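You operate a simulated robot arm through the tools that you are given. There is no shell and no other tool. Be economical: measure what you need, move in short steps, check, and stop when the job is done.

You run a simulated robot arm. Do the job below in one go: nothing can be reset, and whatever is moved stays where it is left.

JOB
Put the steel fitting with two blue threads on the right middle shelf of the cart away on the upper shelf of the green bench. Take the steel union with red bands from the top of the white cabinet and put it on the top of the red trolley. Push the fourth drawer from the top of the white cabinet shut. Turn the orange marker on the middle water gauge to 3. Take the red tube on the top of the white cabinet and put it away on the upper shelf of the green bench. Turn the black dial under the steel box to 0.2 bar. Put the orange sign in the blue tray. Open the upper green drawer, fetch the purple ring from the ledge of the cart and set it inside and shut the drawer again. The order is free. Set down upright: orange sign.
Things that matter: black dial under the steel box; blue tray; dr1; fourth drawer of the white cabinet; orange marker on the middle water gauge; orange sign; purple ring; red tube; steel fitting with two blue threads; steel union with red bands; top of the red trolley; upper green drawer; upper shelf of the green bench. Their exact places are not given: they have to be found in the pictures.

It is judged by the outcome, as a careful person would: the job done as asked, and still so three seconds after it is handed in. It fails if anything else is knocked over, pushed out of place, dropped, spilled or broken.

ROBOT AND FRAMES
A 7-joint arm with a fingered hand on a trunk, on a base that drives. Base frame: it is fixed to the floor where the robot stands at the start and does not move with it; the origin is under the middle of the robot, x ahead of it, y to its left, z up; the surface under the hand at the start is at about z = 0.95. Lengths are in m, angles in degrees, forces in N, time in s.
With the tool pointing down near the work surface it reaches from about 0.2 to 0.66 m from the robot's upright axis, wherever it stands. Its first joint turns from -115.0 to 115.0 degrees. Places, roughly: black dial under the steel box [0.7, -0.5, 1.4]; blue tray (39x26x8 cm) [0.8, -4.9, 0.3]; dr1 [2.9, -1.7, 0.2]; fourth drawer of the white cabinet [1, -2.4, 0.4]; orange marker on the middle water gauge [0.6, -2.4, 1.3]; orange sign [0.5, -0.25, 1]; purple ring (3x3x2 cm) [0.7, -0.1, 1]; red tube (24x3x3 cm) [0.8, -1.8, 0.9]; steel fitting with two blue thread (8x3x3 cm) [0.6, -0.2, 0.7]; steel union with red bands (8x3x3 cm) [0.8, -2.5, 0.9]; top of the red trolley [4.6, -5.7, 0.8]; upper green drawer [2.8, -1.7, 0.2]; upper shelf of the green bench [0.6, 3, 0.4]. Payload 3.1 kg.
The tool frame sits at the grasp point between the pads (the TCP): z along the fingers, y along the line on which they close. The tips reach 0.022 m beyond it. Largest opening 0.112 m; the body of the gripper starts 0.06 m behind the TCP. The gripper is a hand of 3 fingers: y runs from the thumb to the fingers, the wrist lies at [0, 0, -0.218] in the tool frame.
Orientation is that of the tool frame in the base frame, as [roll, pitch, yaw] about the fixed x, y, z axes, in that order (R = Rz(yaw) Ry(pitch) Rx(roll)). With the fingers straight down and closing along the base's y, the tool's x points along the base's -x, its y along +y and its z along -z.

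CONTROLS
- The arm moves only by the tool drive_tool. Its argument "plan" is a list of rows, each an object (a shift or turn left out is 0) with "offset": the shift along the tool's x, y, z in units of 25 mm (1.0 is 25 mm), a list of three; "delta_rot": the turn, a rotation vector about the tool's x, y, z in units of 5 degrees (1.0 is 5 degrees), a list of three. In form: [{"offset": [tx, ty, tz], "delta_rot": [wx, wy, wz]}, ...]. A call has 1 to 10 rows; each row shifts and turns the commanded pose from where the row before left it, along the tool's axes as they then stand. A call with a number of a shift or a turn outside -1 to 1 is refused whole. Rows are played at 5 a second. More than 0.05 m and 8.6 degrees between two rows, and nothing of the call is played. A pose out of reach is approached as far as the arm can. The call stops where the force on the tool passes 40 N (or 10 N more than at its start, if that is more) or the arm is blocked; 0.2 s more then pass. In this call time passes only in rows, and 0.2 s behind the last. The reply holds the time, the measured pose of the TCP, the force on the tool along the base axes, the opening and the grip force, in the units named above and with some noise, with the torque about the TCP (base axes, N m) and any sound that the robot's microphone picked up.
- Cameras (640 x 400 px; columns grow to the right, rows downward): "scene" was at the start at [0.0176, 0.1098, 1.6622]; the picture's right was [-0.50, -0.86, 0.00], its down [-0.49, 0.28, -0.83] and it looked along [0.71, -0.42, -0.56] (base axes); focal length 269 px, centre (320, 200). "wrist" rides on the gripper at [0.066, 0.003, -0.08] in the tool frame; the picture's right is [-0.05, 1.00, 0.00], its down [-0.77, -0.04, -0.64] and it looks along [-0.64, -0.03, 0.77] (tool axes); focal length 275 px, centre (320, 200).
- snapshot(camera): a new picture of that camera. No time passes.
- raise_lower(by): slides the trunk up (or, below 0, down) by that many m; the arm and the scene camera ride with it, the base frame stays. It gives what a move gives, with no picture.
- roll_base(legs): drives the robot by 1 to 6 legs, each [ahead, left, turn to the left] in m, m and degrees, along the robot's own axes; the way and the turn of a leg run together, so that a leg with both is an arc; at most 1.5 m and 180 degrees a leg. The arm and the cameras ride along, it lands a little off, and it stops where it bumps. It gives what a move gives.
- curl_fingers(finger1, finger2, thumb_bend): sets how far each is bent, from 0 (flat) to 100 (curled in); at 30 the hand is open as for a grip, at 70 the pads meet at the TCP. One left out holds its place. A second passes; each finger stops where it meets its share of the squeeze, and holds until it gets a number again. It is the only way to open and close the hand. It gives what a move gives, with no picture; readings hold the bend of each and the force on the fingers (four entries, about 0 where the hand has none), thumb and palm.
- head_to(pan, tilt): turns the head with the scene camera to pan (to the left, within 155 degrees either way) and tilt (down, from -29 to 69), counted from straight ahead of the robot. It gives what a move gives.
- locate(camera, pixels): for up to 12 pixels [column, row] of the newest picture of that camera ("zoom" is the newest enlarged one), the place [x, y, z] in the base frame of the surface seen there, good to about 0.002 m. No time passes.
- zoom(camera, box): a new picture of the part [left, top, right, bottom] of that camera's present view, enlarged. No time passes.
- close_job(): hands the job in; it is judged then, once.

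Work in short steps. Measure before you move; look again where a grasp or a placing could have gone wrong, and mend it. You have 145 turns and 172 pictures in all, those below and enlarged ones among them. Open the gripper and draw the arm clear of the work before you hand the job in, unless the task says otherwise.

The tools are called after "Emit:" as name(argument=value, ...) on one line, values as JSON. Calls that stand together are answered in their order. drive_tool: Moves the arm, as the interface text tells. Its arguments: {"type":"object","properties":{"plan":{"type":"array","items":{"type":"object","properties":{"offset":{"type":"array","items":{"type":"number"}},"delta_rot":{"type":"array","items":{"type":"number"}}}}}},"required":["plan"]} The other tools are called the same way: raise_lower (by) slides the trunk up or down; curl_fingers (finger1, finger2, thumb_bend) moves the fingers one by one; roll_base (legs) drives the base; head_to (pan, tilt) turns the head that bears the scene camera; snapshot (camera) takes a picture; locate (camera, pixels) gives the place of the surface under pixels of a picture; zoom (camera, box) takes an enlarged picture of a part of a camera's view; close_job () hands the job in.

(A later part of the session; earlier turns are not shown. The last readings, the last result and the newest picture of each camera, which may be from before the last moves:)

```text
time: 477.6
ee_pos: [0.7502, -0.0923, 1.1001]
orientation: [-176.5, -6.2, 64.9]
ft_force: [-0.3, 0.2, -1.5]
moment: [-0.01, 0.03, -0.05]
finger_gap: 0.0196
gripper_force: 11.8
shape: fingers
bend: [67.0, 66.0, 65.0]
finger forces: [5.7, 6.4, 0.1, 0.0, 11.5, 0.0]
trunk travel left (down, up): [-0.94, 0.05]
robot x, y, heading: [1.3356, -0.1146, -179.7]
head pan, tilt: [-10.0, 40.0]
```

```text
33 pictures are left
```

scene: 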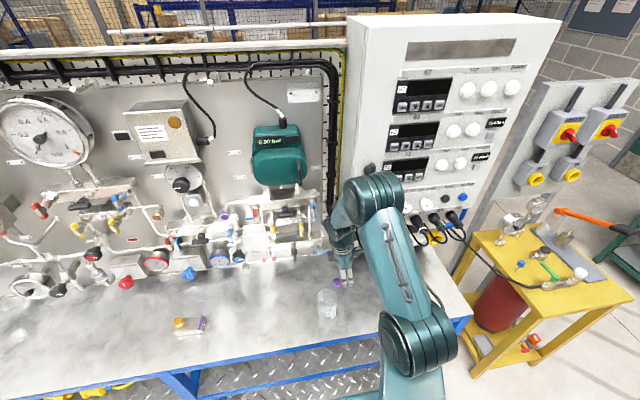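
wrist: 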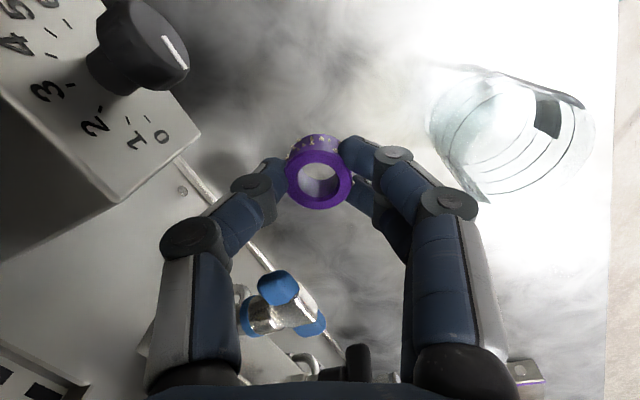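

Ring is held. The drawer must be opened first, so I'll park the ring on top of the drawer unit. Back off, turn to face +x, and strafe to y≈−1.7.

Emit:
roll_base(legs=[[-0.55, 0, 0], [0, 0, 90], [0, 0, 90], [0, -0.8, 0], [0, -0.8, 0]])

Emit:
drive_tool(plan=[{"delta_rot": [0, 0, -0.9]}, {"delta_rot": [0, 0, -0.9]}, {"delta_rot": [0, 0, -0.9]}, {"delta_rot": [0, 0, -0.9]}, {"delta_rot": [0, 0, -0.9]}])

Emit:
raise_lower(by=-0.4)

Emit:
head_to(pan=0, tilt=45)

Emit:
snapshot(camera="scene")

```text
time: 496.1
ee_pos: [2.4749, -1.7289, 1.0994]
orientation: [-176.5, -6.1, -115.4]
ft_force: [-0.3, -0.1, -0.1]
moment: [-0.03, -0.03, -0.01]
finger_gap: 0.0187
gripper_force: 10.8
shape: fingers
bend: [68.0, 66.0, 65.0]
finger forces: [4.2, 5.7, 0.1, 0.0, 10.8, 0.0]
trunk travel left (down, up): [-0.94, 0.05]
robot x, y, heading: [1.8877, -1.7063, -0.0]
head pan, tilt: [-10.0, 40.0]
```

```text
time: 497.3
ee_pos: [2.4734, -1.7301, 1.1006]
orientation: [-179.0, -7.1, -92.6]
ft_force: [-0.2, -0.1, 0.6]
moment: [0.03, 0.0, -0.02]
finger_gap: 0.0188
gripper_force: 10.7
shape: fingers
bend: [68.0, 66.0, 65.0]
finger forces: [4.2, 5.9, 0.0, 0.0, 10.7, 0.0]
trunk travel left (down, up): [-0.94, 0.05]
robot x, y, heading: [1.8867, -1.7089, -0.3]
head pan, tilt: [-10.0, 40.0]
```

```text
time: 501.1
ee_pos: [2.4751, -1.7296, 0.7001]
orientation: [-179.2, -7.1, -92.6]
ft_force: [-0.1, -0.3, -0.8]
moment: [0.02, -0.01, 0.01]
finger_gap: 0.0185
gripper_force: 10.9
shape: fingers
bend: [68.0, 66.0, 65.0]
finger forces: [4.2, 5.8, 0.0, 0.1, 10.8, 0.0]
trunk travel left (down, up): [-0.54, 0.45]
robot x, y, heading: [1.8876, -1.7075, 0.0]
head pan, tilt: [-10.0, 40.0]
```

```text
time: 501.9
ee_pos: [2.4741, -1.729, 0.6996]
orientation: [-179.2, -7.1, -92.7]
ft_force: [0.4, 0.5, -0.4]
moment: [0.04, -0.02, -0.03]
finger_gap: 0.0184
gripper_force: 10.7
shape: fingers
bend: [68.0, 66.0, 65.0]
finger forces: [4.4, 5.7, 0.0, 0.0, 10.8, 0.0]
trunk travel left (down, up): [-0.54, 0.45]
robot x, y, heading: [1.8854, -1.7069, -0.3]
head pan, tilt: [0.0, 45.0]
```

```text
32 pictures are left
```

scene: 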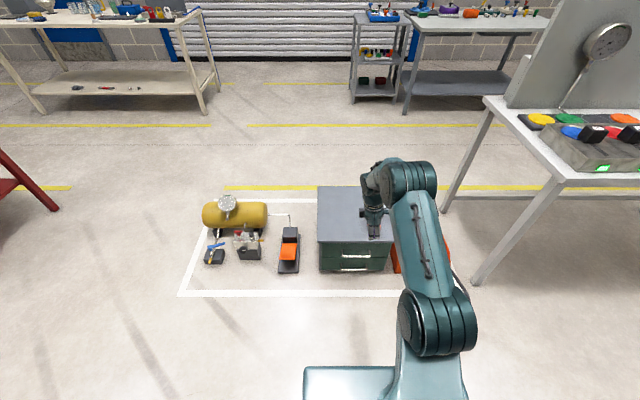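

Locate the unit's top, upper handle (355,256) and face.

Emit:
locate(camera="scene", pixels=[[320, 241], [385, 241], [355, 256], [343, 257], [368, 256], [330, 251], [330, 262], [356, 269], [335, 220], [345, 200]])

Emit:
zoom(camera="scene", box=[305, 180, 405, 280])

```text
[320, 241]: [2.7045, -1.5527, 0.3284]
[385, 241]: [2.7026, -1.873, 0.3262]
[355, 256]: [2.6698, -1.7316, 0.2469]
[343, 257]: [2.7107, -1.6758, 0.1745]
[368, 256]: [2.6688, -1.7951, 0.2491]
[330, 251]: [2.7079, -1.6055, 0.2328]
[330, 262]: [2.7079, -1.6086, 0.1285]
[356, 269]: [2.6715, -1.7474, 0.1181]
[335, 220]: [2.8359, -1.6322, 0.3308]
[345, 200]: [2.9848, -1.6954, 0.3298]
```

```text
4.00 times, centred on (355, 230) of scene
```

zoom: 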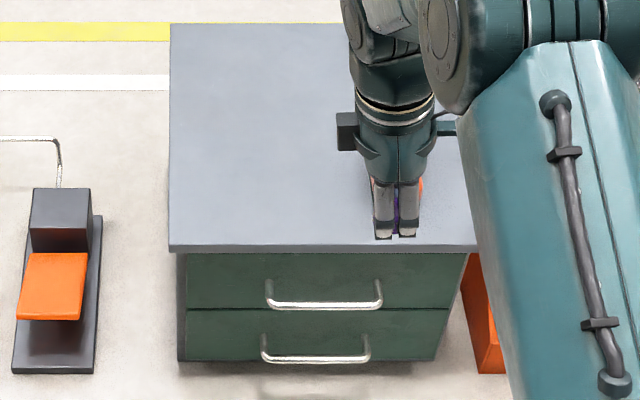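

Upper handle bar: x≈2.67, z≈0.247, y −1.69…−1.80; unit top z 0.33, face x 2.708. I set the ring on the free part of the top at (2.80,−1.63).

Emit:
roll_base(legs=[[0.325, 0.1, 0]])

Emit:
raise_lower(by=-0.32)

Emit:
raise_lower(by=-0.014)

Emit:
curl_fingers(finger1=54, finger2=54, thumb_bend=54)

Emit:
raise_lower(by=0.12)

Emit:
snapshot(camera="wrist")

Emit:
locate(camera="wrist", pixels=[[320, 120], [320, 140], [340, 130]])

```text
time: 504.1
ee_pos: [2.7958, -1.6321, 0.6997]
orientation: [-179.2, -7.1, -93.0]
ft_force: [0.6, 0.2, -0.1]
moment: [-0.03, -0.02, -0.04]
finger_gap: 0.0188
gripper_force: 10.9
shape: fingers
bend: [68.0, 66.0, 65.0]
finger forces: [4.4, 6.0, 0.0, 0.0, 10.8, 0.1]
trunk travel left (down, up): [-0.54, 0.45]
robot x, y, heading: [2.2096, -1.6023, -0.3]
head pan, tilt: [0.0, 45.0]
```

```text
time: 507.2
ee_pos: [2.7957, -1.6335, 0.3796]
orientation: [-179.1, -7.1, -92.8]
ft_force: [-0.2, 0.1, -0.3]
moment: [-0.01, 0.0, -0.01]
finger_gap: 0.0188
gripper_force: 10.5
shape: fingers
bend: [68.0, 66.0, 65.0]
finger forces: [4.4, 5.8, 0.0, 0.0, 10.8, 0.0]
trunk travel left (down, up): [-0.22, 0.77]
robot x, y, heading: [2.2127, -1.6086, -0.2]
head pan, tilt: [0.0, 45.0]
```

```text
time: 507.9
ee_pos: [2.7949, -1.6324, 0.3659]
orientation: [-179.2, -7.2, -92.8]
ft_force: [-0.3, -0.2, 0.2]
moment: [0.02, 0.0, -0.01]
finger_gap: 0.0185
gripper_force: 10.3
shape: fingers
bend: [68.0, 66.0, 65.0]
finger forces: [4.3, 5.9, 0.0, 0.0, 10.8, 0.0]
trunk travel left (down, up): [-0.206, 0.784]
robot x, y, heading: [2.2128, -1.6059, 0.1]
head pan, tilt: [0.0, 45.0]
```

```text
time: 508.9
ee_pos: [2.7945, -1.6318, 0.3656]
orientation: [-179.1, -7.2, -92.9]
ft_force: [0.6, 0.3, -0.8]
moment: [0.0, 0.0, 0.0]
finger_gap: 0.0428
gripper_force: 0.0
shape: fingers
bend: [54.0, 54.0, 54.0]
finger forces: [0.1, 0.1, 0.1, 0.0, 0.0, 0.0]
trunk travel left (down, up): [-0.206, 0.784]
robot x, y, heading: [2.2078, -1.6074, -0.4]
head pan, tilt: [0.0, 45.0]
```

```text
time: 510.4
ee_pos: [2.7946, -1.6328, 0.486]
orientation: [-179.1, -7.1, -92.9]
ft_force: [-0.2, -0.9, 0.4]
moment: [0.01, -0.01, 0.0]
finger_gap: 0.0432
gripper_force: 0.0
shape: fingers
bend: [54.0, 54.0, 54.0]
finger forces: [0.0, 0.1, 0.1, 0.0, 0.0, 0.0]
trunk travel left (down, up): [-0.326, 0.664]
robot x, y, heading: [2.2075, -1.6071, -0.2]
head pan, tilt: [0.0, 45.0]
```

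```text
30 pictures are left
```

wrist: 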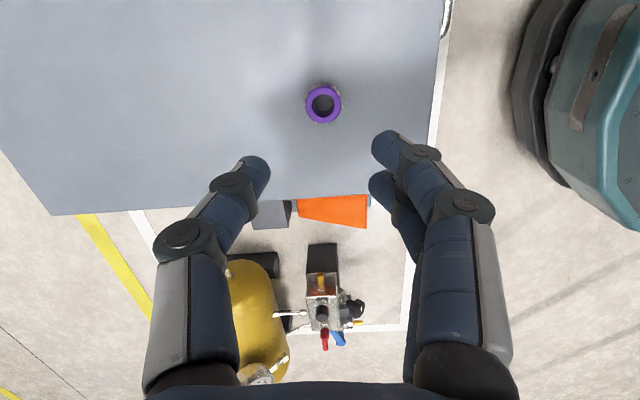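

```text
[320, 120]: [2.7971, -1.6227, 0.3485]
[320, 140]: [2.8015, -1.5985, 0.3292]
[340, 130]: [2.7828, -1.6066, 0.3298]
```

Ring stands upright on the unit top. Now the drawer: back off, pitch the hand 45° forward, lower to handle height, and look.

Emit:
roll_base(legs=[[-0.28, 0, 0], [0, -0.108, 0]])

Emit:
drive_tool(plan=[{"delta_rot": [0, -0.7, 0]}, {"delta_rot": [0, -0.7, 0]}, {"delta_rot": [1, 0, 0]}, {"delta_rot": [1, 0, 0]}, {"delta_rot": [1, 0, 0]}, {"delta_rot": [1, 0, 0]}, {"delta_rot": [1, 0, 0]}, {"delta_rot": [1, 0, 0]}, {"delta_rot": [1, 0, 0]}, {"delta_rot": [1, 0, 0]}])

Emit:
drive_tool(plan=[{"delta_rot": [1, 0, 0]}])

Emit:
raise_lower(by=-0.22)

Emit:
snapshot(camera="scene")

Emit:
snapshot(camera="wrist")

```text
time: 513.1
ee_pos: [2.5166, -1.7421, 0.4859]
orientation: [-179.2, -7.1, -93.0]
ft_force: [0.2, -1.1, 0.5]
moment: [-0.02, 0.04, 0.03]
finger_gap: 0.0433
gripper_force: 0.1
shape: fingers
bend: [54.0, 54.0, 54.0]
finger forces: [0.1, 0.0, 0.0, 0.0, 0.0, 0.0]
trunk travel left (down, up): [-0.326, 0.664]
robot x, y, heading: [1.9303, -1.7169, -0.1]
head pan, tilt: [0.0, 45.0]
```

```text
time: 515.3
ee_pos: [2.5162, -1.7434, 0.4868]
orientation: [-139.1, -0.1, -92.9]
ft_force: [0.7, -0.4, 0.2]
moment: [0.01, 0.02, 0.0]
finger_gap: 0.0433
gripper_force: 0.0
shape: fingers
bend: [54.0, 54.0, 54.0]
finger forces: [0.1, 0.0, 0.0, 0.1, 0.1, 0.1]
trunk travel left (down, up): [-0.326, 0.664]
robot x, y, heading: [1.9314, -1.7114, -0.4]
head pan, tilt: [0.0, 45.0]
```

```text
time: 515.7
ee_pos: [2.516, -1.7419, 0.4867]
orientation: [-134.1, -0.1, -92.8]
ft_force: [-0.4, 0.9, -0.7]
moment: [0.02, 0.04, -0.02]
finger_gap: 0.0434
gripper_force: 0.0
shape: fingers
bend: [54.0, 54.0, 54.0]
finger forces: [0.1, 0.0, 0.1, 0.1, 0.1, 0.0]
trunk travel left (down, up): [-0.326, 0.664]
robot x, y, heading: [1.9289, -1.7129, -0.7]
head pan, tilt: [0.0, 45.0]
```

```text
time: 518.0
ee_pos: [2.5172, -1.7424, 0.2663]
orientation: [-134.1, -0.2, -92.8]
ft_force: [0.2, 0.2, 0.0]
moment: [0.01, 0.01, 0.02]
finger_gap: 0.0433
gripper_force: 0.1
shape: fingers
bend: [54.0, 54.0, 54.0]
finger forces: [0.1, 0.0, 0.1, 0.0, 0.0, 0.0]
trunk travel left (down, up): [-0.106, 0.884]
robot x, y, heading: [1.929, -1.7126, -0.2]
head pan, tilt: [0.0, 45.0]
```

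```text
29 pictures are left
```

scene: 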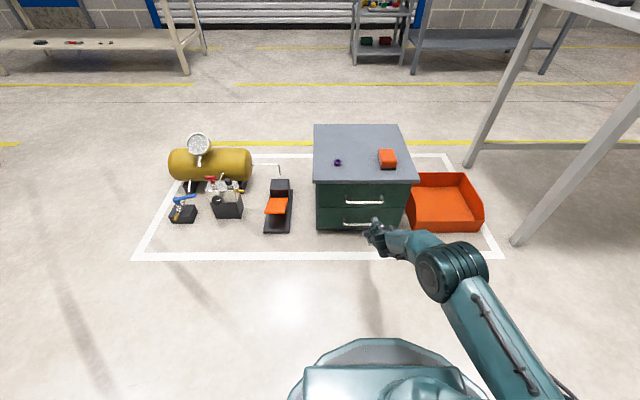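

```text
28 pictures are left
```

wrist: 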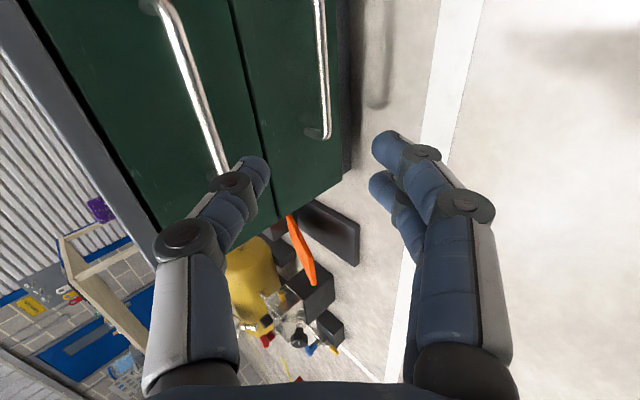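

Measure the upper bar precisely.

Emit:
locate(camera="wrist", pixels=[[182, 60], [195, 100], [205, 125], [250, 120]])

Emit:
locate(camera="scene", pixels=[[350, 203], [363, 203], [378, 202], [363, 224], [363, 195]])

```text
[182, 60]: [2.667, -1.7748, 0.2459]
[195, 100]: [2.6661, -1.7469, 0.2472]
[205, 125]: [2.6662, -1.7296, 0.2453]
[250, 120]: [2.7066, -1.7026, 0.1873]
```

```text
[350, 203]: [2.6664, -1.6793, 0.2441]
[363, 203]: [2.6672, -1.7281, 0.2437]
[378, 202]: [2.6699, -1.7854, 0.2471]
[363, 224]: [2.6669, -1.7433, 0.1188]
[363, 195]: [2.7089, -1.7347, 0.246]
```

Bar centre ≈ (2.671, z 0.243), y −1.675…−1.79. Narrow the fingers, move to the diagonal start point, then advance along the hand axis so the thumb passes over the bar.

Emit:
curl_fingers(finger1=60, finger2=60, thumb_bend=60)

Emit:
raise_lower(by=0.038)

Emit:
roll_base(legs=[[0.091, 0, 0.3]])

Emit:
drive_tool(plan=[{"offset": [0, 0, 0.8]}, {"offset": [0, 0, 0.8]}, {"offset": [0, 0, 0.7]}, {"offset": [0, 0, 0.6]}])

Emit:
snapshot(camera="wrist")

```text
time: 519.0
ee_pos: [2.5161, -1.7427, 0.2658]
orientation: [-134.2, -0.1, -92.8]
ft_force: [0.8, 0.2, -0.4]
moment: [-0.01, 0.01, -0.01]
finger_gap: 0.0277
gripper_force: 0.0
shape: fingers
bend: [60.0, 60.0, 60.0]
finger forces: [0.1, 0.0, 0.0, 0.0, 0.0, 0.0]
trunk travel left (down, up): [-0.106, 0.884]
robot x, y, heading: [1.9286, -1.7139, -0.3]
head pan, tilt: [0.0, 45.0]
```

```text
time: 519.9
ee_pos: [2.5172, -1.7421, 0.3046]
orientation: [-134.2, -0.1, -92.8]
ft_force: [0.6, 1.1, 0.1]
moment: [0.0, 0.01, 0.01]
finger_gap: 0.0275
gripper_force: 0.0
shape: fingers
bend: [60.0, 60.0, 60.0]
finger forces: [0.0, 0.0, 0.1, 0.1, 0.1, 0.1]
trunk travel left (down, up): [-0.144, 0.846]
robot x, y, heading: [1.9303, -1.7122, -0.3]
head pan, tilt: [0.0, 45.0]
```

```text
time: 521.0
ee_pos: [2.6088, -1.7406, 0.3042]
orientation: [-134.1, -0.1, -92.6]
ft_force: [0.2, 0.2, 0.0]
moment: [0.0, -0.02, 0.0]
finger_gap: 0.0276
gripper_force: 0.1
shape: fingers
bend: [60.0, 60.0, 60.0]
finger forces: [0.0, 0.0, 0.1, 0.0, 0.0, 0.0]
trunk travel left (down, up): [-0.144, 0.846]
robot x, y, heading: [2.0225, -1.7139, 0.0]
head pan, tilt: [0.0, 45.0]
```

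```text
time: 522.0
ee_pos: [2.6621, -1.742, 0.2534]
orientation: [-134.1, 0.0, -92.6]
ft_force: [0.1, 0.9, -0.3]
moment: [0.0, -0.02, 0.01]
finger_gap: 0.0276
gripper_force: 0.0
shape: fingers
bend: [60.0, 60.0, 60.0]
finger forces: [0.1, 0.0, 0.0, 0.1, 0.1, 0.0]
trunk travel left (down, up): [-0.144, 0.846]
robot x, y, heading: [2.0208, -1.7104, -0.1]
head pan, tilt: [0.0, 45.0]
```

```text
27 pictures are left
```

wrist: 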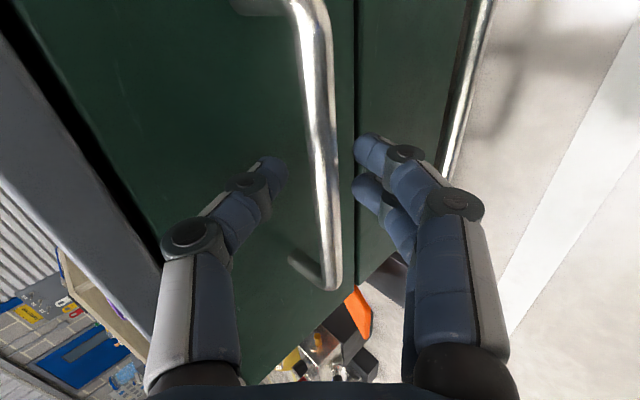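

The bar is between thumb and fingers. Close firmly and pull by driving back 0.24 m.

Emit:
curl_fingers(finger1=78, finger2=78, thumb_bend=78)

Emit:
roll_base(legs=[[-0.22, 0, 0]])

Emit:
snapshot(camera="scene")

```text
time: 523.0
ee_pos: [2.6623, -1.7432, 0.2533]
orientation: [-134.2, -0.1, -92.6]
ft_force: [1.9, 1.2, -10.2]
moment: [0.03, 0.03, 0.02]
finger_gap: 0.0078
gripper_force: 13.3
shape: fingers
bend: [72.0, 72.0, 69.0]
finger forces: [8.0, 8.5, 0.0, 0.1, 10.9, 0.0]
trunk travel left (down, up): [-0.144, 0.846]
robot x, y, heading: [2.0191, -1.7137, 0.1]
head pan, tilt: [0.0, 45.0]
```

```text
time: 524.7
ee_pos: [2.4401, -1.7426, 0.2548]
orientation: [-134.2, 0.0, -92.5]
ft_force: [-0.7, -5.9, -8.8]
moment: [-0.09, 0.09, -0.02]
finger_gap: 0.008
gripper_force: 13.7
shape: fingers
bend: [73.0, 72.0, 71.0]
finger forces: [8.8, 8.9, 0.0, 0.0, 10.1, 0.0]
trunk travel left (down, up): [-0.144, 0.846]
robot x, y, heading: [1.7976, -1.7147, 0.1]
head pan, tilt: [0.0, 45.0]
```

```text
26 pictures are left
```

scene: 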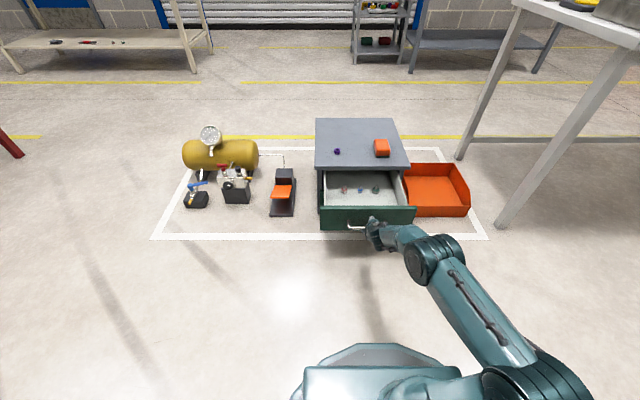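

Drawer is open 0.22 m with other items inside. I ease it back 6 cm (to keep base clearance), release, retreat diagonally, raise, and look inside.

Emit:
roll_base(legs=[[0.06, 0, 0]])

Emit:
curl_fingers(finger1=56, finger2=56, thumb_bend=58)

Emit:
drive_tool(plan=[{"offset": [0, 0, -0.8]}, {"offset": [0, 0, -0.8]}, {"offset": [0, 0, -0.8]}, {"offset": [0, 0, -0.8]}])

Emit:
raise_lower(by=0.3)

Emit:
drive_tool(plan=[{"delta_rot": [-1, 0, 0]}, {"delta_rot": [-1, 0, 0]}, {"delta_rot": [-1, 0, 0]}, {"delta_rot": [-1, 0, 0]}, {"delta_rot": [-1, 0, 0]}, {"delta_rot": [-1, 0, 0]}])

Emit:
zoom(camera="scene", box=[300, 100, 440, 240])

Emit:
locate(camera="zoom", pixels=[[225, 160], [240, 250], [300, 250], [355, 250], [250, 290], [330, 290], [330, 320], [205, 230]])

```text
time: 525.6
ee_pos: [2.4989, -1.7428, 0.2531]
orientation: [-134.2, 0.0, -92.6]
ft_force: [-0.4, -4.1, -8.2]
moment: [-0.03, 0.09, -0.04]
finger_gap: 0.0077
gripper_force: 14.4
shape: fingers
bend: [73.0, 72.0, 71.0]
finger forces: [8.7, 9.0, 0.1, 0.0, 10.7, 0.0]
trunk travel left (down, up): [-0.144, 0.846]
robot x, y, heading: [1.8591, -1.7163, 0.1]
head pan, tilt: [0.0, 45.0]
```

```text
time: 526.6
ee_pos: [2.499, -1.7431, 0.2539]
orientation: [-134.3, -0.2, -92.5]
ft_force: [0.7, 0.1, -1.0]
moment: [0.01, -0.01, -0.01]
finger_gap: 0.0363
gripper_force: 0.0
shape: fingers
bend: [56.0, 56.0, 57.0]
finger forces: [0.0, 0.0, 0.1, 0.1, 0.0, 0.1]
trunk travel left (down, up): [-0.144, 0.846]
robot x, y, heading: [1.8569, -1.7159, 0.1]
head pan, tilt: [0.0, 45.0]
```

```text
time: 527.6
ee_pos: [2.4416, -1.7418, 0.3098]
orientation: [-134.2, -0.2, -92.6]
ft_force: [0.0, -1.3, -0.3]
moment: [0.0, -0.01, -0.01]
finger_gap: 0.0359
gripper_force: 0.0
shape: fingers
bend: [56.0, 56.0, 57.0]
finger forces: [0.1, 0.1, 0.0, 0.0, 0.0, 0.0]
trunk travel left (down, up): [-0.144, 0.846]
robot x, y, heading: [1.8557, -1.7126, 0.1]
head pan, tilt: [0.0, 45.0]
```

```text
time: 530.6
ee_pos: [2.4417, -1.7412, 0.6095]
orientation: [-134.3, -0.3, -92.6]
ft_force: [0.8, 0.4, 0.7]
moment: [0.0, 0.03, -0.02]
finger_gap: 0.0362
gripper_force: 0.1
shape: fingers
bend: [56.0, 56.0, 57.0]
finger forces: [0.0, 0.0, 0.0, 0.1, 0.0, 0.0]
trunk travel left (down, up): [-0.444, 0.546]
robot x, y, heading: [1.8592, -1.7144, 0.2]
head pan, tilt: [0.0, 45.0]
```

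```text
time: 532.0
ee_pos: [2.4447, -1.7468, 0.6104]
orientation: [-159.7, -1.8, -93.4]
ft_force: [-0.5, 0.8, 0.8]
moment: [-0.02, 0.01, -0.07]
finger_gap: 0.0364
gripper_force: 0.1
shape: fingers
bend: [56.0, 56.0, 57.0]
finger forces: [0.0, 0.0, 0.0, 0.0, 0.0, 0.0]
out of reach, approached as far as the arm can: row 6
trunk travel left (down, up): [-0.444, 0.546]
robot x, y, heading: [1.8614, -1.7151, 0.0]
head pan, tilt: [0.0, 45.0]
```

```text
2.86 times, centred on (370, 170) of scene
```

zoom: 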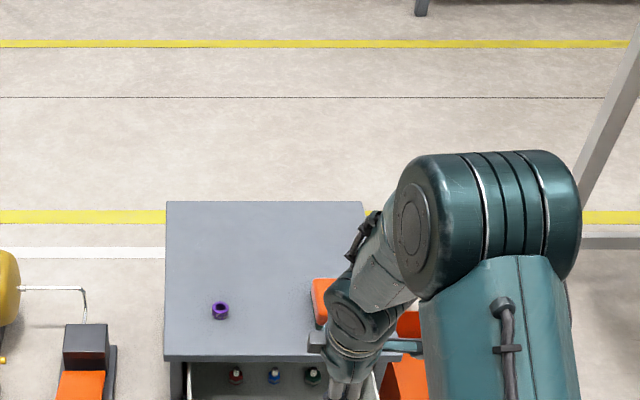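

```text
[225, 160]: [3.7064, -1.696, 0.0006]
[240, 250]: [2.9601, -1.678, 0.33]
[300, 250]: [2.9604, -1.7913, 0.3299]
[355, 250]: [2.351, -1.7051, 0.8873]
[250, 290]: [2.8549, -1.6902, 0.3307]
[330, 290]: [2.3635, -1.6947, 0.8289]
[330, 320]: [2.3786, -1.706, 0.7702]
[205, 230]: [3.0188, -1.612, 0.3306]
```

Move over the ring on the unit top (base +0.28, arm +0.07), lower to z≈0.44, and check with the wrist camera.

Emit:
roll_base(legs=[[0, 0.114, 0], [0.275, 0, 0]])

Emit:
drive_tool(plan=[{"offset": [0, -0.9, 0.33]}, {"offset": [0, -0.9, 0.33]}, {"offset": [0, -0.9, 0.33]}])

Emit:
raise_lower(by=-0.17)

Emit:
snapshot(camera="wrist")

Emit:
locate(camera="wrist", pixels=[[320, 110], [320, 130], [300, 120], [340, 120], [320, 90]])

```text
time: 534.8
ee_pos: [2.717, -1.6334, 0.611]
orientation: [-159.8, -1.9, -93.2]
ft_force: [0.7, -1.0, -0.1]
moment: [0.01, 0.01, 0.0]
finger_gap: 0.0361
gripper_force: 0.0
shape: fingers
bend: [56.0, 56.0, 57.0]
finger forces: [0.0, 0.1, 0.0, 0.0, 0.0, 0.0]
trunk travel left (down, up): [-0.444, 0.546]
robot x, y, heading: [2.1319, -1.5973, 0.1]
head pan, tilt: [0.0, 45.0]
```

```text
time: 535.6
ee_pos: [2.7897, -1.6379, 0.6098]
orientation: [-159.7, -1.9, -93.3]
ft_force: [0.4, 0.0, -0.9]
moment: [0.0, 0.01, -0.04]
finger_gap: 0.0361
gripper_force: 0.1
shape: fingers
bend: [56.0, 56.0, 57.0]
finger forces: [0.0, 0.0, 0.0, 0.1, 0.0, 0.1]
trunk travel left (down, up): [-0.444, 0.546]
robot x, y, heading: [2.133, -1.5952, 0.1]
head pan, tilt: [0.0, 45.0]
```

```text
time: 537.5
ee_pos: [2.7903, -1.6374, 0.44]
orientation: [-159.8, -1.9, -93.3]
ft_force: [0.5, -0.2, 0.6]
moment: [0.02, 0.0, 0.01]
finger_gap: 0.0363
gripper_force: 0.0
shape: fingers
bend: [56.0, 56.0, 57.0]
finger forces: [0.1, 0.0, 0.0, 0.1, 0.0, 0.1]
trunk travel left (down, up): [-0.274, 0.716]
robot x, y, heading: [2.1334, -1.603, 0.2]
head pan, tilt: [0.0, 45.0]
```

```text
24 pictures are left
```

wrist: 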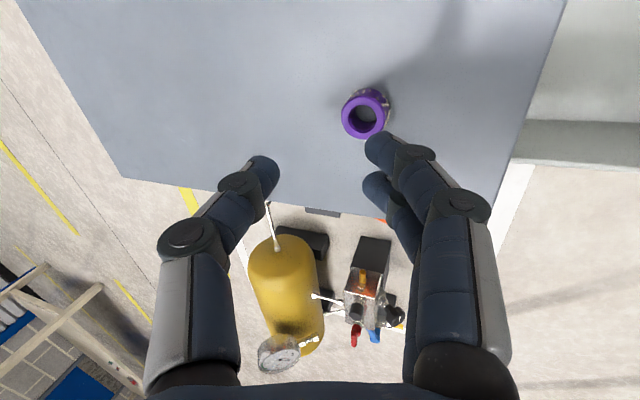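

```text
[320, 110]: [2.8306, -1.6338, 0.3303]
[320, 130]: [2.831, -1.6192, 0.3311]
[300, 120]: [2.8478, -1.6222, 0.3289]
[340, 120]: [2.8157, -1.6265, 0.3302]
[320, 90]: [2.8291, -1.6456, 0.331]
```

Ring ≈ (2.795,−1.631): aligned. Open to 52, descend, grip and lift.

Emit:
curl_fingers(finger1=52, finger2=52, thumb_bend=52)

Emit:
drive_tool(plan=[{"offset": [-0.22, 0, 0]}])

Emit:
raise_lower(by=-0.074)

Emit:
curl_fingers(finger1=73, finger2=73, thumb_bend=73)

Emit:
raise_lower(by=0.12)

Emit:
snapshot(camera="wrist")

```text
time: 538.5
ee_pos: [2.7897, -1.6378, 0.441]
orientation: [-159.8, -2.1, -93.3]
ft_force: [1.1, 0.1, -0.3]
moment: [0.01, 0.01, 0.01]
finger_gap: 0.0489
gripper_force: 0.0
shape: fingers
bend: [52.0, 52.0, 52.0]
finger forces: [0.1, 0.0, 0.1, 0.1, 0.0, 0.1]
trunk travel left (down, up): [-0.274, 0.716]
robot x, y, heading: [2.1367, -1.5946, 0.5]
head pan, tilt: [0.0, 45.0]
```

```text
time: 538.9
ee_pos: [2.7896, -1.6327, 0.4398]
orientation: [-159.8, -1.9, -93.4]
ft_force: [0.1, -0.5, -0.4]
moment: [0.0, 0.0, 0.0]
finger_gap: 0.0488
gripper_force: 0.0
shape: fingers
bend: [52.0, 52.0, 52.0]
finger forces: [0.0, 0.0, 0.0, 0.0, 0.0, 0.1]
trunk travel left (down, up): [-0.274, 0.716]
robot x, y, heading: [2.133, -1.5998, -0.1]
head pan, tilt: [0.0, 45.0]
```

```text
time: 540.0
ee_pos: [2.79, -1.6327, 0.3658]
orientation: [-159.7, -1.9, -93.3]
ft_force: [0.0, 0.2, 6.1]
moment: [0.09, 0.13, 0.01]
finger_gap: 0.0482
gripper_force: 2.8
shape: fingers
bend: [53.0, 54.0, 52.0]
finger forces: [1.4, 4.6, 0.0, 0.1, 0.1, 0.1]
trunk travel left (down, up): [-0.2, 0.79]
robot x, y, heading: [2.1329, -1.6002, 0.2]
head pan, tilt: [0.0, 45.0]
```

```text
time: 541.0
ee_pos: [2.7898, -1.6332, 0.3661]
orientation: [-159.8, -2.0, -93.3]
ft_force: [-0.8, 0.2, 0.8]
moment: [0.01, 0.02, 0.0]
finger_gap: 0.0
gripper_force: 0.1
shape: fingers
bend: [73.0, 73.0, 72.0]
finger forces: [0.1, 0.0, 0.0, 0.0, 0.0, 0.0]
trunk travel left (down, up): [-0.2, 0.79]
robot x, y, heading: [2.1347, -1.6004, 0.0]
head pan, tilt: [0.0, 45.0]
```

```text
time: 542.5
ee_pos: [2.7901, -1.6313, 0.486]
orientation: [-159.8, -2.0, -93.3]
ft_force: [0.3, -0.2, -0.3]
moment: [-0.01, -0.01, 0.01]
finger_gap: 0.0003
gripper_force: 0.1
shape: fingers
bend: [73.0, 73.0, 72.0]
finger forces: [0.1, 0.0, 0.0, 0.1, 0.0, 0.0]
trunk travel left (down, up): [-0.32, 0.67]
robot x, y, heading: [2.1341, -1.5989, 0.1]
head pan, tilt: [0.0, 45.0]
```

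```text
23 pictures are left
```

wrist: 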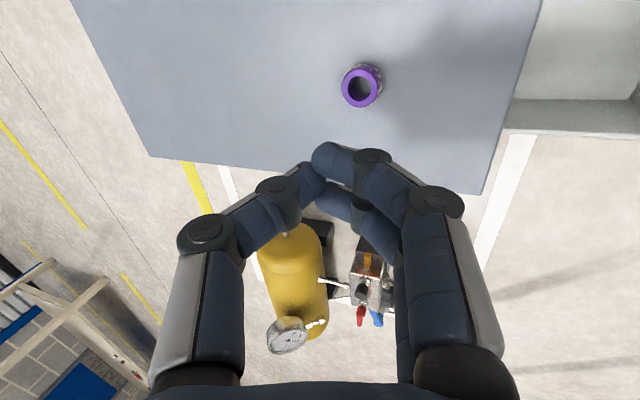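

Missed; the ring still stands at (362,87). Locate the ring itself.

Emit:
locate(camera="wrist", pixels=[[348, 88], [376, 88], [362, 104], [362, 72], [380, 75], [340, 90], [362, 112]])

```text
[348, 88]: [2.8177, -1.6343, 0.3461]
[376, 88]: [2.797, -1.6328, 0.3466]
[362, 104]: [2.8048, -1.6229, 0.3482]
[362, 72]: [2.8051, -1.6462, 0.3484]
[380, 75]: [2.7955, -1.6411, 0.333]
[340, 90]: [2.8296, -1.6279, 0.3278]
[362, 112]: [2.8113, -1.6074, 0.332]
```

Ring centre is (2.807,−1.6345). Shift forward 11 mm, open to 50, descend, grip, lift.

Emit:
curl_fingers(finger1=50, finger2=50, thumb_bend=50)

Emit:
drive_tool(plan=[{"offset": [0.12, -0.44, 0.16]}])

Emit:
raise_lower(by=-0.117)

Emit:
curl_fingers(finger1=73, finger2=73, thumb_bend=73)

Emit:
raise_lower(by=0.12)

Emit:
snapshot(camera="wrist")

```text
time: 543.5
ee_pos: [2.7898, -1.6325, 0.4861]
orientation: [-159.8, -1.9, -93.3]
ft_force: [-0.2, -0.2, -0.4]
moment: [-0.02, -0.01, -0.03]
finger_gap: 0.0541
gripper_force: 0.0
shape: fingers
bend: [50.0, 50.0, 50.0]
finger forces: [0.1, 0.0, 0.0, 0.0, 0.0, 0.0]
trunk travel left (down, up): [-0.32, 0.67]
robot x, y, heading: [2.1313, -1.5967, -0.1]
head pan, tilt: [0.0, 45.0]
```

```text
time: 543.9
ee_pos: [2.8007, -1.6347, 0.4863]
orientation: [-159.9, -1.9, -93.3]
ft_force: [0.6, -0.2, 0.1]
moment: [0.0, 0.04, -0.04]
finger_gap: 0.0546
gripper_force: 0.0
shape: fingers
bend: [50.0, 50.0, 50.0]
finger forces: [0.0, 0.1, 0.0, 0.0, 0.0, 0.1]
trunk travel left (down, up): [-0.32, 0.67]
robot x, y, heading: [2.1319, -1.606, 0.4]
head pan, tilt: [0.0, 45.0]
```

```text
time: 545.4
ee_pos: [2.8008, -1.6352, 0.3699]
orientation: [-159.8, -2.0, -93.3]
ft_force: [0.0, 0.0, -0.4]
moment: [-0.02, 0.0, 0.0]
finger_gap: 0.0543
gripper_force: 0.0
shape: fingers
bend: [50.0, 50.0, 50.0]
finger forces: [0.1, 0.0, 0.0, 0.0, 0.0, 0.0]
trunk travel left (down, up): [-0.203, 0.787]
robot x, y, heading: [2.1336, -1.599, 0.1]
head pan, tilt: [0.0, 45.0]
```

```text
time: 546.4
ee_pos: [2.8004, -1.6353, 0.3695]
orientation: [-159.8, -2.0, -93.4]
ft_force: [0.8, 0.2, 0.6]
moment: [0.03, 0.01, 0.03]
finger_gap: 0.0003
gripper_force: 0.1
shape: fingers
bend: [72.0, 72.0, 72.0]
finger forces: [0.1, 0.1, 0.0, 0.1, 0.1, 0.1]
trunk travel left (down, up): [-0.203, 0.787]
robot x, y, heading: [2.1323, -1.5989, -0.2]
head pan, tilt: [0.0, 45.0]
```

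```text
time: 547.9
ee_pos: [2.8011, -1.6358, 0.4896]
orientation: [-159.7, -2.0, -93.3]
ft_force: [1.4, 0.5, -0.5]
moment: [0.0, -0.01, -0.02]
finger_gap: 0.0
gripper_force: 0.1
shape: fingers
bend: [72.0, 72.0, 72.0]
finger forces: [0.0, 0.0, 0.1, 0.0, 0.1, 0.0]
trunk travel left (down, up): [-0.323, 0.667]
robot x, y, heading: [2.1344, -1.6004, 0.2]
head pan, tilt: [0.0, 45.0]
```

```text
22 pictures are left
```

wrist: 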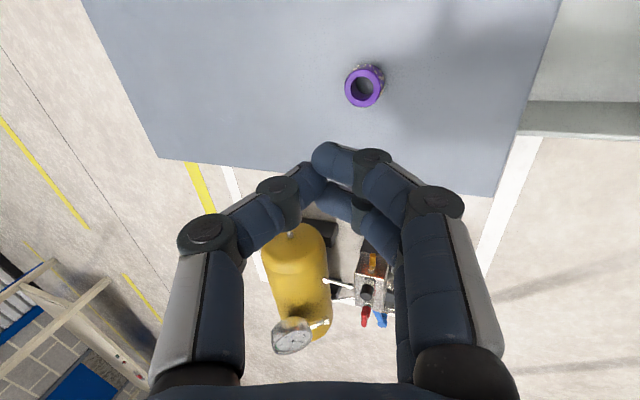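

The 20° tilt lets the thumb pass over the low ring. I measure the ring again, turn the hand 90° so it closes sideways, straighten as far as possible, and open.

Emit:
locate(camera="wrist", pixels=[[351, 88], [379, 88], [364, 103], [364, 73]])

Emit:
curl_fingers(finger1=50, finger2=50, thumb_bend=50)

Emit:
drive_tool(plan=[{"delta_rot": [0, 0, 1]}, {"delta_rot": [0, 0, 1]}, {"delta_rot": [0, 0, 1]}, {"delta_rot": [0, 0, 1]}, {"delta_rot": [0, 0, 1]}, {"delta_rot": [0, 0, 1]}, {"delta_rot": [0, 0, 1]}, {"delta_rot": [0, 0, 1]}, {"delta_rot": [0, 0, 1]}])

Emit:
drive_tool(plan=[{"delta_rot": [0, 0, 1]}, {"delta_rot": [0, 0, 1]}, {"delta_rot": [0, 0, 1]}, {"delta_rot": [0, 0, 1]}, {"delta_rot": [0, 0, 1]}, {"delta_rot": [0, 0, 1]}, {"delta_rot": [0, 0, 1]}, {"delta_rot": [0, 0, 1]}, {"delta_rot": [0, 0, 1]}])

Emit:
drive_tool(plan=[{"delta_rot": [0, 0.9, 0]}, {"delta_rot": [0, 0.9, 0]}, {"delta_rot": [0, 0.9, 0]}])

Emit:
snapshot(camera="wrist")

```text
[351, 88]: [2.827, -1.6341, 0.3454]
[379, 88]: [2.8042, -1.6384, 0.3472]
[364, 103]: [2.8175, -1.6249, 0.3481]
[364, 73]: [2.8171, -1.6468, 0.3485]
```

```text
time: 548.9
ee_pos: [2.8009, -1.636, 0.4896]
orientation: [-159.8, -2.0, -93.3]
ft_force: [0.4, 0.7, -0.2]
moment: [-0.06, -0.01, -0.01]
finger_gap: 0.0544
gripper_force: 0.0
shape: fingers
bend: [50.0, 50.0, 50.0]
finger forces: [0.0, 0.0, 0.0, 0.0, 0.1, 0.0]
trunk travel left (down, up): [-0.323, 0.667]
robot x, y, heading: [2.1315, -1.5974, 0.3]
head pan, tilt: [0.0, 45.0]
```

```text
time: 550.9
ee_pos: [2.8009, -1.6358, 0.4894]
orientation: [-164.0, 12.7, -136.3]
ft_force: [-0.9, 0.0, -0.5]
moment: [0.01, 0.0, 0.0]
finger_gap: 0.0543
gripper_force: 0.1
shape: fingers
bend: [50.0, 50.0, 50.0]
finger forces: [0.0, 0.0, 0.0, 0.0, 0.0, 0.0]
trunk travel left (down, up): [-0.323, 0.667]
robot x, y, heading: [2.1352, -1.6013, 0.3]
head pan, tilt: [0.0, 45.0]
```

```text
time: 552.9
ee_pos: [2.8011, -1.6344, 0.4898]
orientation: [-178.0, 20.2, 177.3]
ft_force: [0.3, 0.3, 0.5]
moment: [0.01, 0.0, 0.02]
finger_gap: 0.0546
gripper_force: 0.1
shape: fingers
bend: [50.0, 50.0, 50.0]
finger forces: [0.0, 0.0, 0.0, 0.0, 0.1, 0.1]
trunk travel left (down, up): [-0.323, 0.667]
robot x, y, heading: [2.1338, -1.6011, 0.4]
head pan, tilt: [0.0, 45.0]
```

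```text
time: 553.7
ee_pos: [2.8001, -1.6346, 0.4893]
orientation: [-178.1, 6.6, 176.9]
ft_force: [-1.1, 0.3, 0.1]
moment: [0.0, 0.0, -0.02]
finger_gap: 0.0544
gripper_force: 0.1
shape: fingers
bend: [50.0, 50.0, 50.0]
finger forces: [0.0, 0.0, 0.1, 0.0, 0.0, 0.0]
trunk travel left (down, up): [-0.323, 0.667]
robot x, y, heading: [2.1315, -1.6047, 0.1]
head pan, tilt: [0.0, 45.0]
```

```text
21 pictures are left
```

wrist: 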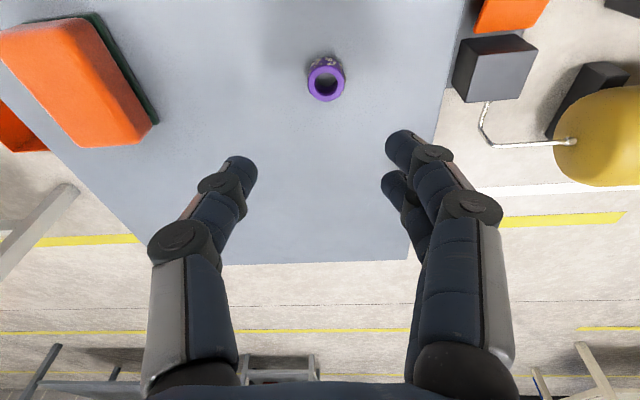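

Tilt is now only 6.6°, ring at (2.8165,−1.636). Shift 13 mm forward, descend 0.128, grip, lift.

Emit:
drive_tool(plan=[{"offset": [-0.54, -0.05, 0]}])

Emit:
raise_lower(by=-0.128)

Emit:
curl_fingers(finger1=74, finger2=74, thumb_bend=74)

Emit:
raise_lower(by=0.1)

Emit:
snapshot(camera="scene")

Emit:
locate(camera="scene", pixels=[[345, 240], [330, 240], [345, 260], [360, 245], [330, 255], [345, 280]])

```text
time: 554.1
ee_pos: [2.8139, -1.6352, 0.4914]
orientation: [-178.0, 6.5, 176.9]
ft_force: [-0.8, -0.3, -1.2]
moment: [0.01, 0.01, 0.0]
finger_gap: 0.0544
gripper_force: 0.2
shape: fingers
bend: [50.0, 50.0, 50.0]
finger forces: [0.0, 0.1, 0.0, 0.0, 0.0, 0.1]
trunk travel left (down, up): [-0.323, 0.667]
robot x, y, heading: [2.1295, -1.6012, 0.2]
head pan, tilt: [0.0, 45.0]
```

```text
time: 555.6
ee_pos: [2.8144, -1.6361, 0.3635]
orientation: [-177.9, 6.6, 176.9]
ft_force: [-0.1, 1.2, 0.3]
moment: [0.0, 0.0, 0.01]
finger_gap: 0.0545
gripper_force: 0.1
shape: fingers
bend: [50.0, 50.0, 50.0]
finger forces: [0.0, 0.1, 0.0, 0.0, 0.1, 0.0]
trunk travel left (down, up): [-0.195, 0.795]
robot x, y, heading: [2.1301, -1.6002, 0.2]
head pan, tilt: [0.0, 45.0]
```

```text
time: 556.6
ee_pos: [2.8132, -1.6359, 0.3643]
orientation: [-178.1, 6.7, 176.9]
ft_force: [-0.5, -0.1, 0.0]
moment: [-0.02, 0.02, -0.05]
finger_gap: 0.0177
gripper_force: 13.7
shape: fingers
bend: [70.0, 69.0, 66.0]
finger forces: [5.8, 8.1, 0.1, 0.0, 13.9, 0.1]
trunk travel left (down, up): [-0.195, 0.795]
robot x, y, heading: [2.1349, -1.5985, 0.0]
head pan, tilt: [0.0, 45.0]
```

```text
time: 558.0
ee_pos: [2.8132, -1.6367, 0.4635]
orientation: [-178.0, 6.7, 176.9]
ft_force: [-0.7, 0.4, -0.7]
moment: [-0.02, 0.01, 0.01]
finger_gap: 0.0176
gripper_force: 13.7
shape: fingers
bend: [70.0, 69.0, 66.0]
finger forces: [5.8, 8.1, 0.0, 0.1, 13.9, 0.0]
trunk travel left (down, up): [-0.295, 0.695]
robot x, y, heading: [2.1363, -1.6008, 0.2]
head pan, tilt: [0.0, 45.0]
```

```text
20 pictures are left
```

scene: 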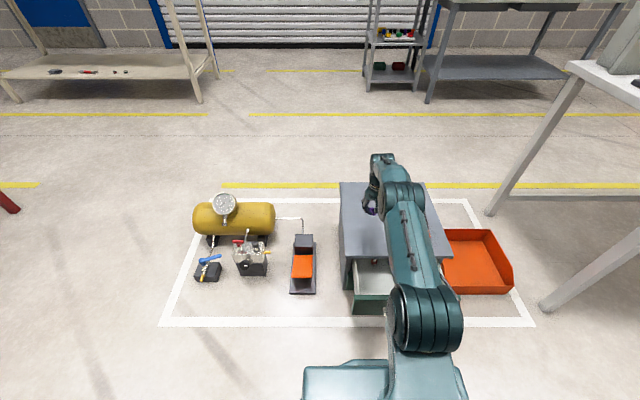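

```text
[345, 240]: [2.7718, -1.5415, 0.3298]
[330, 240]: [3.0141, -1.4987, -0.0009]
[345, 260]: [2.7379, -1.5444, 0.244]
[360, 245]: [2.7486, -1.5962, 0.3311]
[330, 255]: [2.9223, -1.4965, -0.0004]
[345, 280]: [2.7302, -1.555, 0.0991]
```

Ring gripped. Measure the drawer interior, then drive back 0.18 m so the ring is over it, and lower partway.

Emit:
locate(camera="scene", pixels=[[365, 278], [375, 285], [372, 270], [365, 296], [365, 305], [356, 275]])

Emit:
roll_base(legs=[[-0.18, 0, 0]])

Emit:
raise_lower(by=-0.16)

Emit:
snapshot(camera="wrist")

```text
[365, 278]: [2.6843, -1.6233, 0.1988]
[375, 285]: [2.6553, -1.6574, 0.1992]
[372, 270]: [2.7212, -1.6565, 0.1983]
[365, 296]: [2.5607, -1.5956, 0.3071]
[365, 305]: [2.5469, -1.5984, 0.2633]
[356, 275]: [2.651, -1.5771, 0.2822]
```

```text
time: 559.5
ee_pos: [2.6339, -1.6384, 0.4628]
orientation: [-177.9, 6.7, 176.7]
ft_force: [-0.4, 0.2, -0.7]
moment: [0.04, -0.01, -0.02]
finger_gap: 0.0176
gripper_force: 13.7
shape: fingers
bend: [70.0, 69.0, 66.0]
finger forces: [5.8, 8.1, 0.0, 0.1, 13.8, 0.0]
trunk travel left (down, up): [-0.295, 0.695]
robot x, y, heading: [1.9516, -1.6041, 0.2]
head pan, tilt: [0.0, 45.0]
```

```text
time: 561.3
ee_pos: [2.6315, -1.6373, 0.3036]
orientation: [-178.1, 6.7, 176.7]
ft_force: [0.4, 0.4, -1.2]
moment: [-0.02, 0.0, 0.0]
finger_gap: 0.0177
gripper_force: 14.3
shape: fingers
bend: [70.0, 69.0, 66.0]
finger forces: [5.8, 8.0, 0.0, 0.0, 13.8, 0.0]
trunk travel left (down, up): [-0.135, 0.855]
robot x, y, heading: [1.9493, -1.6016, 0.2]
head pan, tilt: [0.0, 45.0]
```

```text
19 pictures are left
```

wrist: 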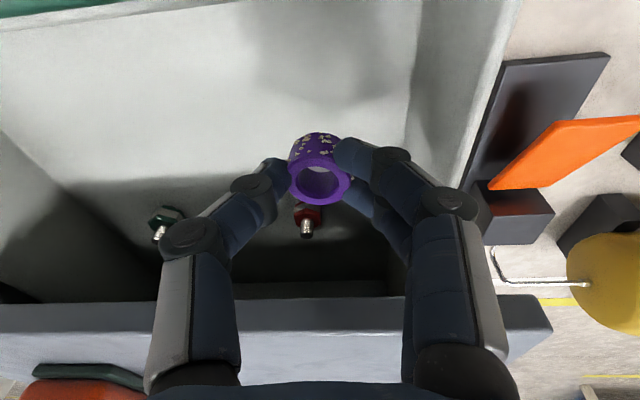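

Free floor at z 0.199. Lower 0.068, release, raise, then back off, move in front of the bar, make a fist, lower, and look.

Emit:
raise_lower(by=-0.067)

Emit:
curl_fingers(finger1=56, finger2=56, thumb_bend=54)

Emit:
raise_lower(by=0.2)

Emit:
snapshot(camera="wrist")

Emit:
roll_base(legs=[[-0.21, 0, 0], [0, -0.1, 0]])

Emit:
curl_fingers(finger1=70, finger2=70, thumb_bend=70)

Emit:
raise_lower(by=-0.19)

Emit:
snapshot(camera="scene")

```text
time: 562.4
ee_pos: [2.6333, -1.6401, 0.2367]
orientation: [-178.0, 6.7, 176.7]
ft_force: [-0.7, 0.0, 2.6]
moment: [-0.01, 0.26, 0.01]
finger_gap: 0.0178
gripper_force: 14.1
shape: fingers
bend: [70.0, 69.0, 66.0]
finger forces: [5.8, 8.0, 0.0, 0.0, 13.9, 0.0]
trunk travel left (down, up): [-0.068, 0.922]
robot x, y, heading: [1.9512, -1.5998, -0.0]
head pan, tilt: [0.0, 45.0]
```

```text
time: 563.4
ee_pos: [2.6333, -1.6388, 0.2358]
orientation: [-178.0, 6.7, 176.7]
ft_force: [-1.2, 0.3, 2.2]
moment: [0.04, 0.16, -0.03]
finger_gap: 0.0405
gripper_force: 0.0
shape: fingers
bend: [56.0, 56.0, 54.0]
finger forces: [0.1, 0.0, 0.1, 0.0, 0.0, 0.0]
trunk travel left (down, up): [-0.068, 0.922]
robot x, y, heading: [1.9523, -1.5984, -0.2]
head pan, tilt: [0.0, 45.0]
```

```text
time: 565.5
ee_pos: [2.6335, -1.6388, 0.4356]
orientation: [-178.0, 6.7, 176.7]
ft_force: [-0.5, -0.4, -0.5]
moment: [0.02, -0.02, 0.02]
finger_gap: 0.0403
gripper_force: 0.0
shape: fingers
bend: [56.0, 56.0, 54.0]
finger forces: [0.0, 0.0, 0.1, 0.0, 0.1, 0.0]
trunk travel left (down, up): [-0.268, 0.722]
robot x, y, heading: [1.9507, -1.6006, -0.2]
head pan, tilt: [0.0, 45.0]
```

```text
18 pictures are left
```

wrist: 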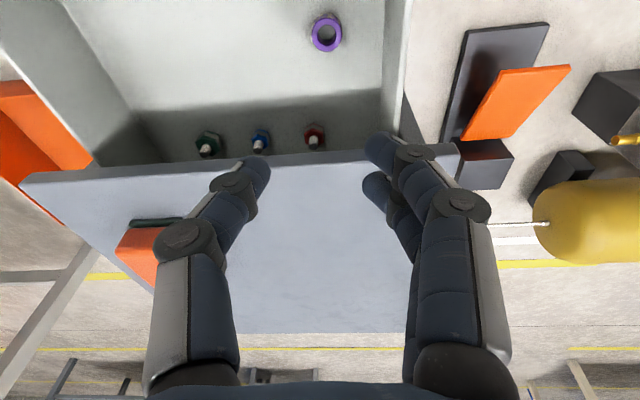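

```text
time: 567.9
ee_pos: [2.4237, -1.7367, 0.4366]
orientation: [-178.0, 6.7, 177.1]
ft_force: [0.7, 0.5, 0.3]
moment: [0.02, 0.0, -0.02]
finger_gap: 0.0404
gripper_force: 0.0
shape: fingers
bend: [56.0, 56.0, 54.0]
finger forces: [0.0, 0.1, 0.1, 0.1, 0.1, 0.1]
trunk travel left (down, up): [-0.268, 0.722]
robot x, y, heading: [1.7431, -1.7032, 0.3]
head pan, tilt: [0.0, 45.0]
```

```text
time: 568.9
ee_pos: [2.4239, -1.7377, 0.4363]
orientation: [-178.0, 6.7, 177.0]
ft_force: [0.1, -1.3, -0.3]
moment: [0.03, 0.0, 0.01]
finger_gap: 0.0028
gripper_force: 0.0
shape: fingers
bend: [70.0, 70.0, 70.0]
finger forces: [0.0, 0.1, 0.1, 0.1, 0.1, 0.1]
trunk travel left (down, up): [-0.268, 0.722]
robot x, y, heading: [1.7391, -1.6979, -0.1]
head pan, tilt: [0.0, 45.0]
```

```text
time: 571.0
ee_pos: [2.4242, -1.7362, 0.246]
orientation: [-178.0, 6.8, 177.0]
ft_force: [0.6, -0.8, -0.3]
moment: [-0.02, -0.04, 0.01]
finger_gap: 0.003
gripper_force: 0.0
shape: fingers
bend: [70.0, 70.0, 70.0]
finger forces: [0.0, 0.0, 0.1, 0.1, 0.0, 0.1]
trunk travel left (down, up): [-0.078, 0.912]
robot x, y, heading: [1.7374, -1.7003, 0.3]
head pan, tilt: [0.0, 45.0]
```

```text
17 pictures are left
```

scene: 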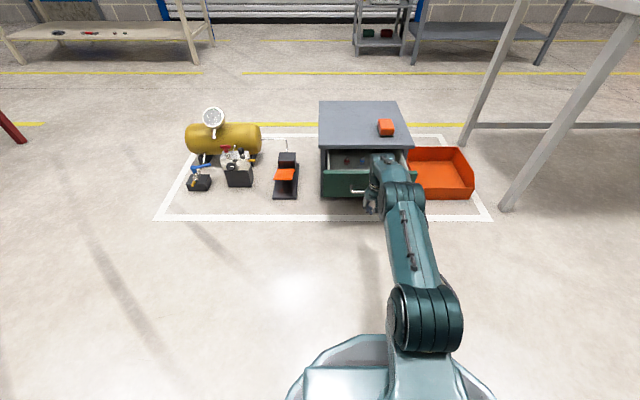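

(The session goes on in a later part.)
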